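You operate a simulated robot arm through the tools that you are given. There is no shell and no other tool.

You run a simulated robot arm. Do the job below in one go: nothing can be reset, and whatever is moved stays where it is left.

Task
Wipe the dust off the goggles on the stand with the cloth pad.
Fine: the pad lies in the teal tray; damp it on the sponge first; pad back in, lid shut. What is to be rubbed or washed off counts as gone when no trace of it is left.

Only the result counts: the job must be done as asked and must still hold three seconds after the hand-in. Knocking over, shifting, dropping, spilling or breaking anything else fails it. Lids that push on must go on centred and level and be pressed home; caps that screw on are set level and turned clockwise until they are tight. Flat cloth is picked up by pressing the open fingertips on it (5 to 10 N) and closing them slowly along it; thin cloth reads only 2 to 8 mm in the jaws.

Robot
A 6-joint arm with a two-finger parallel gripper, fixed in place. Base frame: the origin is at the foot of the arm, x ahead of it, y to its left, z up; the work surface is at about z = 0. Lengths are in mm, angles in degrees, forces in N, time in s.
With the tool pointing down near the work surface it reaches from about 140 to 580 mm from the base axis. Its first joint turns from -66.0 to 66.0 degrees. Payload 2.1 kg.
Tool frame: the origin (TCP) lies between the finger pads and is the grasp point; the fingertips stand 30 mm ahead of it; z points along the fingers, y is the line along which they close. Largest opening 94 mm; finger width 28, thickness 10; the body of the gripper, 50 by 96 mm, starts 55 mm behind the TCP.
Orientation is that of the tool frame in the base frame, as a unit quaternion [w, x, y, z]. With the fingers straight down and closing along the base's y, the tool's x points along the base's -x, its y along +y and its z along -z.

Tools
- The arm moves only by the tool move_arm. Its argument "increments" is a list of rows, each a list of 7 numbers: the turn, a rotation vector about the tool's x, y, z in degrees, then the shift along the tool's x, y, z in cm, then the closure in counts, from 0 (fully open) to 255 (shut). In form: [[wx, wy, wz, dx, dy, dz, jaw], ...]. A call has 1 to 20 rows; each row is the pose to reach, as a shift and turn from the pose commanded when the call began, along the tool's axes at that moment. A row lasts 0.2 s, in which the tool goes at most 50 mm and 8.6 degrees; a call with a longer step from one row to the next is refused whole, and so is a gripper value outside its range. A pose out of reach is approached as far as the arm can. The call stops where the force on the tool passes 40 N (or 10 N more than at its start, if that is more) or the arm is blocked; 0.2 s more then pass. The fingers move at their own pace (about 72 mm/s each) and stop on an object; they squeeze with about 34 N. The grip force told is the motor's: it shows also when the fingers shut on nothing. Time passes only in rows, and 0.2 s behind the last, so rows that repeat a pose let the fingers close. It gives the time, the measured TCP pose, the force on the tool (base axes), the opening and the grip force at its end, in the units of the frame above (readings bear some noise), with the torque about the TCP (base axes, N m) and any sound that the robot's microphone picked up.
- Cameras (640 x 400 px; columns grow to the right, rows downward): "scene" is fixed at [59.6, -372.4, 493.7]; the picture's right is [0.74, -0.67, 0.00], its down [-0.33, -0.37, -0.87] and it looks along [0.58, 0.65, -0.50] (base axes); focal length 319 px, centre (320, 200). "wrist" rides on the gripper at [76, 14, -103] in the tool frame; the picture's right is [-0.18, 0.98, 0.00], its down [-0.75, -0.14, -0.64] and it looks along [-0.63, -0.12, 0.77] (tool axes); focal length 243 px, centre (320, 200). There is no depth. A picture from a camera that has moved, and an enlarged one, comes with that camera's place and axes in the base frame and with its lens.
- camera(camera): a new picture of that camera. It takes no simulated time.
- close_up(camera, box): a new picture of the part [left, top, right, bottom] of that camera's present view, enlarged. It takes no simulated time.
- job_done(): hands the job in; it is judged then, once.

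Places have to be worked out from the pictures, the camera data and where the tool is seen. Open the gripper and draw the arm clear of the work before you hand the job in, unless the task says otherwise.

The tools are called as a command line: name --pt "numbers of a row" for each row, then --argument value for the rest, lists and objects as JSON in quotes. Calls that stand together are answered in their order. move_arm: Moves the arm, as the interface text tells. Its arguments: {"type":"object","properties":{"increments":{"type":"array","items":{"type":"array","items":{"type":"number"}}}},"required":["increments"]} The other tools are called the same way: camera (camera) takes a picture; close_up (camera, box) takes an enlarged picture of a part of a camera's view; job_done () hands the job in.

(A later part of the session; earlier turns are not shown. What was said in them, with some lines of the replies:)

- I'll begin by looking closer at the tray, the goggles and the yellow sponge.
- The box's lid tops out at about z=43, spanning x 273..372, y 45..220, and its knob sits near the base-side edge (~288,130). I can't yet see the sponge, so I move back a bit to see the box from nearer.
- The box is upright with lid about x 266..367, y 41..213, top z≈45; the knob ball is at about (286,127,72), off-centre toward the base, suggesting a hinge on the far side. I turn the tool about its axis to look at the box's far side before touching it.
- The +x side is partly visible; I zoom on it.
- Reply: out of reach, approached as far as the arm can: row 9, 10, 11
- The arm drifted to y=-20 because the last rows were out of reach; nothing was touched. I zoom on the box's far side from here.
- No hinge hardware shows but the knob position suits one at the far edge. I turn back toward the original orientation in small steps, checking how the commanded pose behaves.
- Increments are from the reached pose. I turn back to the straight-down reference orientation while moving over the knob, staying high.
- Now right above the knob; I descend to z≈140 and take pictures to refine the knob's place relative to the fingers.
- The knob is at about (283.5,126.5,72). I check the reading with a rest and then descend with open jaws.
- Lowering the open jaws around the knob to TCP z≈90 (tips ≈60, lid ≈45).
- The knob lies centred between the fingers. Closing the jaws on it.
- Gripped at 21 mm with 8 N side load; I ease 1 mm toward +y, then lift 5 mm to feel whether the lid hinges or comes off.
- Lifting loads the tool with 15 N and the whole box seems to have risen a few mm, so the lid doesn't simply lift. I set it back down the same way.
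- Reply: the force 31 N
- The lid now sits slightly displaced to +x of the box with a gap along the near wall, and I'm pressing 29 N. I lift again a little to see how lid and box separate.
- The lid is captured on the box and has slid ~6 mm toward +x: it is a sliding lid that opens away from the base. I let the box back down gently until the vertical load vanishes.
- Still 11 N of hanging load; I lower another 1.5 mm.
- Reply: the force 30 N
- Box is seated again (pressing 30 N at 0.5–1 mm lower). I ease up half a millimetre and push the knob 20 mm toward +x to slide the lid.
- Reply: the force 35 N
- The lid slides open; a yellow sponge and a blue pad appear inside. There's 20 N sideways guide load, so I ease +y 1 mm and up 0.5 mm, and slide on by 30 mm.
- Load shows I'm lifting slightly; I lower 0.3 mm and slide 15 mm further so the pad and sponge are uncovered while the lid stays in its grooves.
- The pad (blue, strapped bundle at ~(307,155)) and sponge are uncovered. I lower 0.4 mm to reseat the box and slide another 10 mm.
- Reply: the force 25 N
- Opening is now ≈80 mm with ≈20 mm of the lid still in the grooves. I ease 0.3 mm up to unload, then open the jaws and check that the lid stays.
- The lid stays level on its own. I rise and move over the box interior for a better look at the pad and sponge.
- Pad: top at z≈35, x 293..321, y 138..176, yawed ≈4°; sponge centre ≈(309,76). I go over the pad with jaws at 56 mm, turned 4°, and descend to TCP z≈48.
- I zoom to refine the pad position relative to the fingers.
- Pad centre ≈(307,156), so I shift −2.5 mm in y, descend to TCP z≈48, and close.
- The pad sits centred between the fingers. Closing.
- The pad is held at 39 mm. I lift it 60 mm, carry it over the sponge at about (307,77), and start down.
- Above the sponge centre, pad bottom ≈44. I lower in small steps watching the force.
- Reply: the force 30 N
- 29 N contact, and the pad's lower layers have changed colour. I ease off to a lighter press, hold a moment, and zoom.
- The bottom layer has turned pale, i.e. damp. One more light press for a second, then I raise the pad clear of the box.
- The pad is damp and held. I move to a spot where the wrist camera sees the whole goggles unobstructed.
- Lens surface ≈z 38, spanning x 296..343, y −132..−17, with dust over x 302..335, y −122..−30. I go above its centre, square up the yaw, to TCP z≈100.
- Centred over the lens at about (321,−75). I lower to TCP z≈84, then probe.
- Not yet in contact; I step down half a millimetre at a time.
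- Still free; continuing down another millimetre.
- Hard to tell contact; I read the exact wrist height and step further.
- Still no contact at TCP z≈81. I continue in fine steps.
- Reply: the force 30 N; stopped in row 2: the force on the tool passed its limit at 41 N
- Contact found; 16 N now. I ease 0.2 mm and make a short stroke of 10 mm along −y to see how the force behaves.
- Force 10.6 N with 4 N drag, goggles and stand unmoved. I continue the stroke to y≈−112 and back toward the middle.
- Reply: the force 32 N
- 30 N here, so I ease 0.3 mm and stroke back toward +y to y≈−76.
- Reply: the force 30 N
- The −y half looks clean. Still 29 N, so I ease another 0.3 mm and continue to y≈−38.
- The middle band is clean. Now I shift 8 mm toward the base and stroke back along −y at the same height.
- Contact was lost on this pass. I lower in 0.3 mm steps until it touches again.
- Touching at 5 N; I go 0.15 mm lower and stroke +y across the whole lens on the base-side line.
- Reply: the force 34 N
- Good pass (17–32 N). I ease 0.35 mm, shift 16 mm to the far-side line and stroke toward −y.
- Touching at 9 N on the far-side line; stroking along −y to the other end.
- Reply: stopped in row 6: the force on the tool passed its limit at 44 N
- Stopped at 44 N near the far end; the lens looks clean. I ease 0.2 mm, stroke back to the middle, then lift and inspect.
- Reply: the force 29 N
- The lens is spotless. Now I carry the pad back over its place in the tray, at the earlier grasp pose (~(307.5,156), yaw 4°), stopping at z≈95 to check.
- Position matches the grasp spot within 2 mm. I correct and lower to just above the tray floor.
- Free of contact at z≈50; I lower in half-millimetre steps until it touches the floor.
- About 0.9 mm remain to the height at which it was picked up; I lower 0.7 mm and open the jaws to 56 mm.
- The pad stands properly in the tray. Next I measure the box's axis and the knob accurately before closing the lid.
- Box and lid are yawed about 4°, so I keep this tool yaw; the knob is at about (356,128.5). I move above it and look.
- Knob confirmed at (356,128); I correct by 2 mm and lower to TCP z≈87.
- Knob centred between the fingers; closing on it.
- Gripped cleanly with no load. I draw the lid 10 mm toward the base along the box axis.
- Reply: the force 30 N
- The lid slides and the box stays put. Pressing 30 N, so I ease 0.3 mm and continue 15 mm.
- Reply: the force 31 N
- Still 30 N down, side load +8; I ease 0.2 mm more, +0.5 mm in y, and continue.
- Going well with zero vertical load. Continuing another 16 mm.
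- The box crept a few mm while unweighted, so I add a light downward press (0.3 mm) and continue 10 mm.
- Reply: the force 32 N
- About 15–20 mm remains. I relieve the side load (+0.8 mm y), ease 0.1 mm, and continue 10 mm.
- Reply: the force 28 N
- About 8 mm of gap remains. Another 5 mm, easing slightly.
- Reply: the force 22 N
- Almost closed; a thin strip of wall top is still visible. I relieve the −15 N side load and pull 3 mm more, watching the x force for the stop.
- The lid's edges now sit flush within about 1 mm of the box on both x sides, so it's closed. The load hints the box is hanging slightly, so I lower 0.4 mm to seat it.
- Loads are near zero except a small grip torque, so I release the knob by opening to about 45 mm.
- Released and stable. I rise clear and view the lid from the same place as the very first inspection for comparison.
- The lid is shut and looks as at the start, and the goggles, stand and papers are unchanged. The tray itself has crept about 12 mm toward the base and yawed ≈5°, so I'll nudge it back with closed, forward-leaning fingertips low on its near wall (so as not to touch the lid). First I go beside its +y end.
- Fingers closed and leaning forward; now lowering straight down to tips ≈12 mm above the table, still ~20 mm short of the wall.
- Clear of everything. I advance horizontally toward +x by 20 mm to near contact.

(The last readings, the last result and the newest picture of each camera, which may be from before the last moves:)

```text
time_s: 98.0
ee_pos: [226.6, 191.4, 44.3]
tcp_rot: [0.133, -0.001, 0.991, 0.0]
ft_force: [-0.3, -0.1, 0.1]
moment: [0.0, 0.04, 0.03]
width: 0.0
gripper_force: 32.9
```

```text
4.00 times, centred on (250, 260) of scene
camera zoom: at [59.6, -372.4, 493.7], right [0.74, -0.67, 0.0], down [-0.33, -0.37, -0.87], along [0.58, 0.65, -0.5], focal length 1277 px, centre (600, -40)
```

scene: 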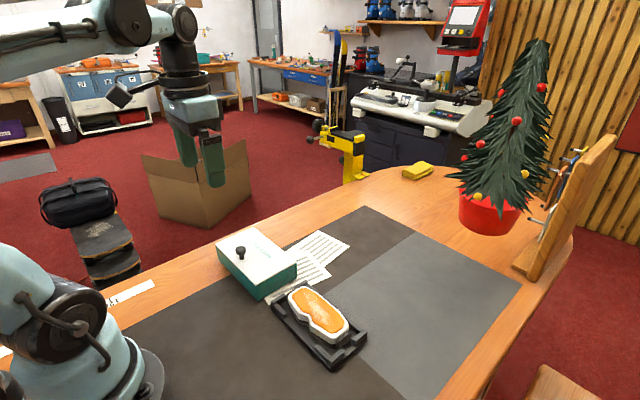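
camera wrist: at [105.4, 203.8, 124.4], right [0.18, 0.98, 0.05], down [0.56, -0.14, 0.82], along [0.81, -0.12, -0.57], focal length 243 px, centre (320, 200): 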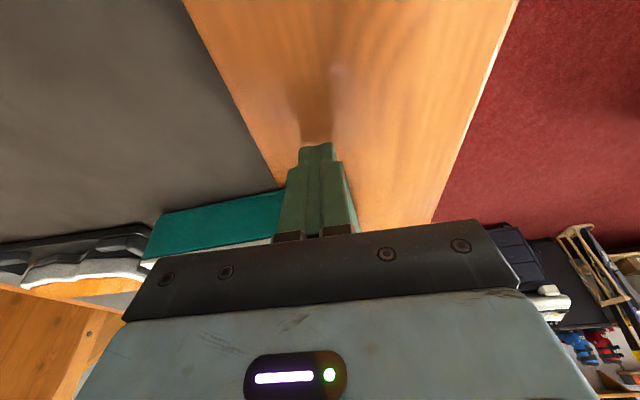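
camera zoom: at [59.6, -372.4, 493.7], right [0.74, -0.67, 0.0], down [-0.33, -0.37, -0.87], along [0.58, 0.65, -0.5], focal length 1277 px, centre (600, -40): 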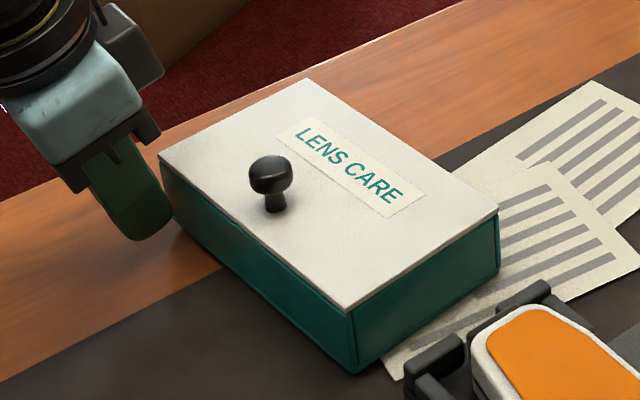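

Tips are a few mm short of the wall; I advance 8 mm in 2 mm steps.

move_arm --pt "0 0 0 -0.19 0 0.05 255" --pt "0 0 0 -0.39 0 0.1 255" --pt "0 0 0 -0.58 0 0.16 255" --pt "0 0 0 -0.77 0 0.21 255" --pt "0 0 0 -0.77 0 0.21 255"

close_up --camera "scene" --box '[190, 210, 310, 310]'

```text
time_s: 99.2
ee_pos: [235.7, 193.3, 42.4]
tcp_rot: [0.132, -0.001, 0.991, 0.001]
ft_force: [-7.2, 0.2, 1.7]
moment: [0.04, 0.12, 0.03]
width: 0.2
gripper_force: 32.8
```

```text
4.00 times, centred on (250, 260) of scene
camera zoom: at [59.6, -372.4, 493.7], right [0.74, -0.67, 0.0], down [-0.33, -0.37, -0.87], along [0.58, 0.65, -0.5], focal length 1277 px, centre (600, -40)
```

zoom: 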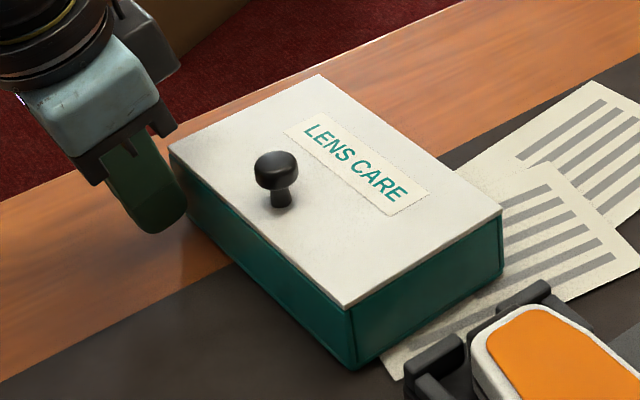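

The nudge works at 7 N: compared with the first pictures the +y end still needs ~9 mm and the −y end ~1.5 mm. I push 5.5 mm more here.

move_arm --pt "0 0 0 -0.19 0 0.05 255" --pt "0 0 0 -0.36 0 0.1 255" --pt "0 0 0 -0.53 0 0.15 255" --pt "0 0 0 -0.53 0 0.15 255"

close_up --camera "scene" --box '[190, 210, 310, 310]'

```text
time_s: 100.2
ee_pos: [242.2, 191.8, 45.0]
tcp_rot: [0.133, 0.0, 0.991, 0.001]
ft_force: [-5.7, 1.9, 0.8]
moment: [-0.02, 0.1, 0.04]
width: 0.0
gripper_force: 33.0
```

```text
4.00 times, centred on (250, 260) of scene
camera zoom: at [59.6, -372.4, 493.7], right [0.74, -0.67, 0.0], down [-0.33, -0.37, -0.87], along [0.58, 0.65, -0.5], focal length 1277 px, centre (600, -40)
```

zoom: 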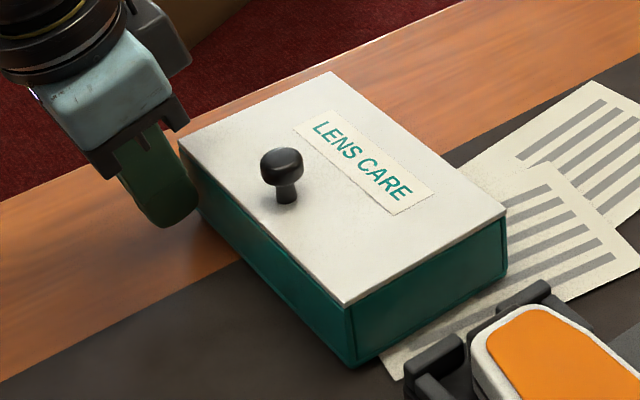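

The tray is now within a few mm of its original place and straight. I back off 25 mm, rise and straighten the tool.

move_arm --pt "0 0 0 0.8 0 -0.2 255" --pt "0 0 0 1.6 0 -0.43 255" --pt "0 0 0 2.4 0 -0.65 255" --pt "0 0 0 1.9 0 -3 255" --pt "0 0 0 1 0 -6 255" --pt "0 5 0 0 0 -10 255" --pt "0 10 0 -1 0 -14 200" --pt "0 15 0 -2 -2 -18 100" --pt "0 15 0 -3 -4 -20 0" --pt "0 15 0 -3 -6 -21 0" --pt "0 15 0 -3 -6 -21 0"

camera --camera "scene"

camera --camera "wrist"

close_up --camera "scene" --box '[205, 215, 305, 305]'

close_up --camera "scene" --box '[260, 270, 380, 380]'

```text
time_s: 102.6
ee_pos: [214.0, 132.8, 255.5]
tcp_rot: [0.002, -0.001, 1.0, 0.001]
ft_force: [0.6, 0.0, -0.6]
moment: [-0.02, -0.02, -0.04]
width: 94.3
gripper_force: 0.0
```

```text
taken
```

scene: 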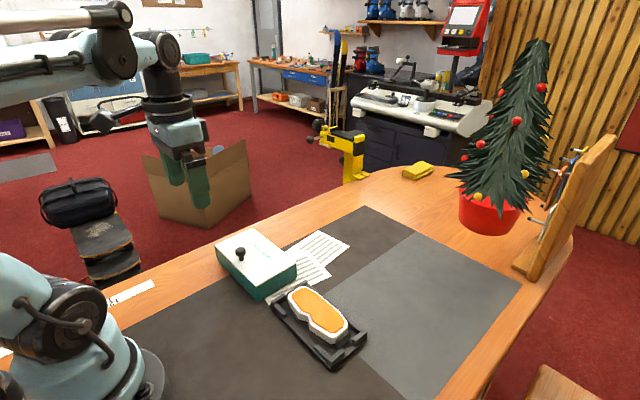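

```text
taken
camera wrist: at [135.9, 146.2, 358.1], right [0.18, 0.98, 0.0], down [0.75, -0.14, 0.64], along [0.63, -0.12, -0.76], focal length 243 px, centre (320, 200)
```

wrist: 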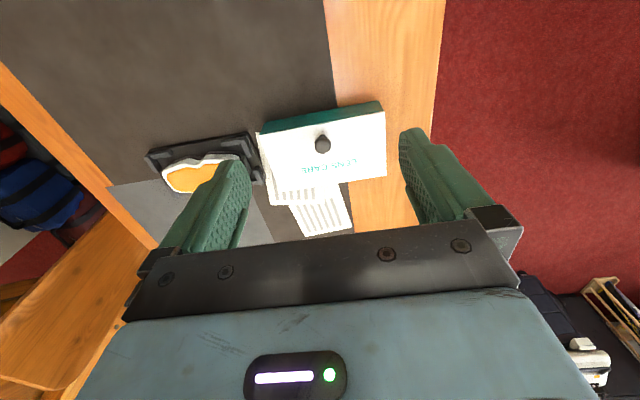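

```text
4.44 times, centred on (255, 260) of scene
camera zoom: at [59.6, -372.4, 493.7], right [0.74, -0.67, 0.0], down [-0.33, -0.37, -0.87], along [0.58, 0.65, -0.5], focal length 1419 px, centre (609, -67)
```

zoom: 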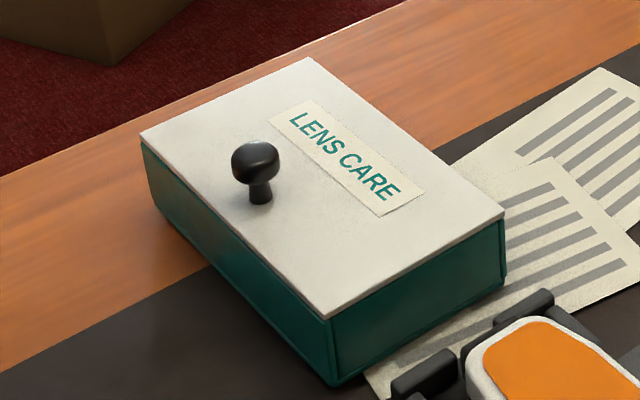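

```text
3.64 times, centred on (320, 325) of scene
camera zoom: at [59.6, -372.4, 493.7], right [0.74, -0.67, 0.0], down [-0.33, -0.37, -0.87], along [0.58, 0.65, -0.5], focal length 1161 px, centre (320, -254)
```

zoom: 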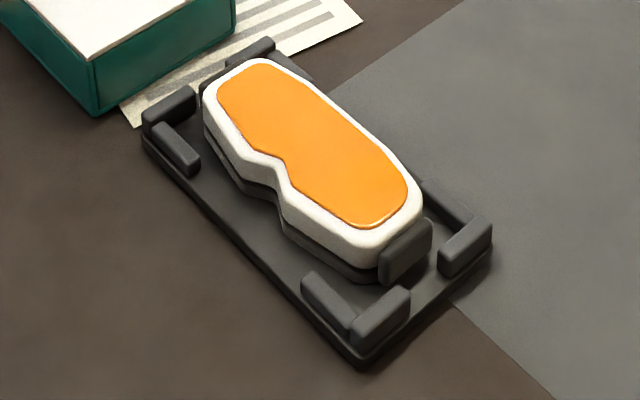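

The tray is back in place and the goggles are clean. A last zoomed check of the lid's fit from the wrist camera.

close_up --camera "wrist" --box '[240, 85, 400, 215]'

close_up --camera "scene" --box '[230, 260, 300, 305]'

close_up --camera "scene" --box '[205, 225, 265, 265]'

```text
3.08 times, centred on (320, 150) of wrist
camera zoom: at [135.9, 146.2, 358.1], right [0.18, 0.98, 0.0], down [0.75, -0.14, 0.64], along [0.63, -0.12, -0.76], focal length 746 px, centre (320, 354)
```

zoom: 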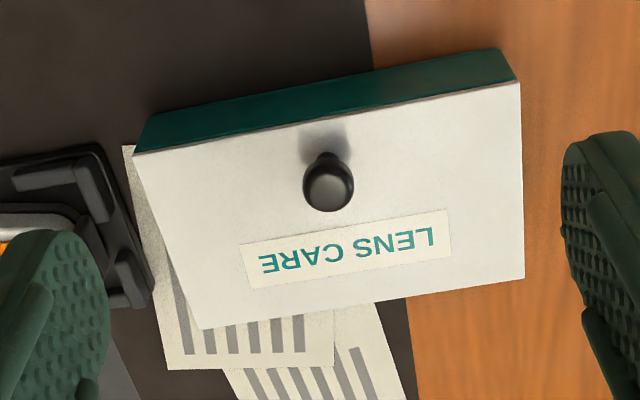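

```text
8.89 times, centred on (265, 282) of scene
camera zoom: at [59.6, -372.4, 493.7], right [0.74, -0.67, 0.0], down [-0.33, -0.37, -0.87], along [0.58, 0.65, -0.5], focal length 2838 px, centre (809, -533)
```

zoom: 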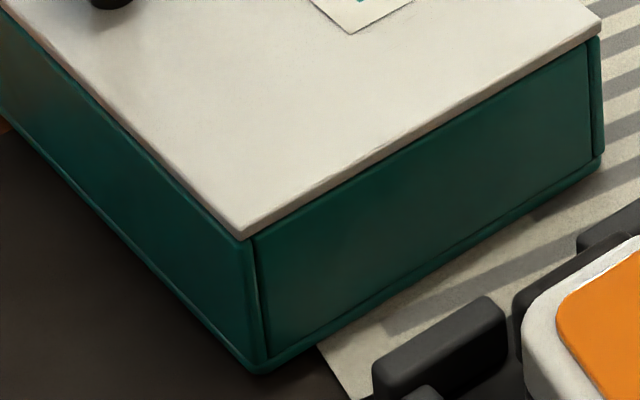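

```text
10.00 times, centred on (235, 245) of scene
camera zoom: at [59.6, -372.4, 493.7], right [0.74, -0.67, 0.0], down [-0.33, -0.37, -0.87], along [0.58, 0.65, -0.5], focal length 3193 px, centre (1170, -250)
```

zoom: 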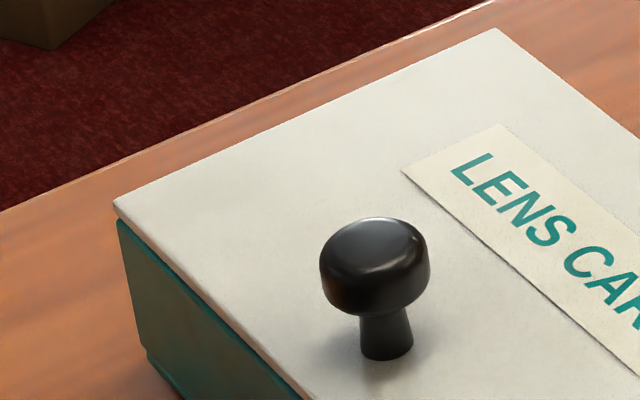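

The lid sits flush and level on the tray with the damp pad inside. The goggles lens shows no dust, nothing else has moved, and the gripper is open and clear. Handing in.

job_done

```text
The job is handed in.
```

I damped the cloth pad on the sponge and wiped the goggles with it. The pad is back in the teal tray with the lid slid shut, and the job is handed in. In the last close-ups the lens shows no trace of dust, and the lid sits flush and level on the tray.

- **Tray moved:** the lid turned out to slide rather than lift off. My first tries at lifting it raised the tray slightly, and together with sliding the lid this left the tray about 12 mm nearer the base and turned about 5°. After closing the lid I pushed it back, and it now stands straight within a few millimetres of where it started.
- **Everything else:** the stand, goggles and papers look unmoved. The gripper is open and clear of the work.
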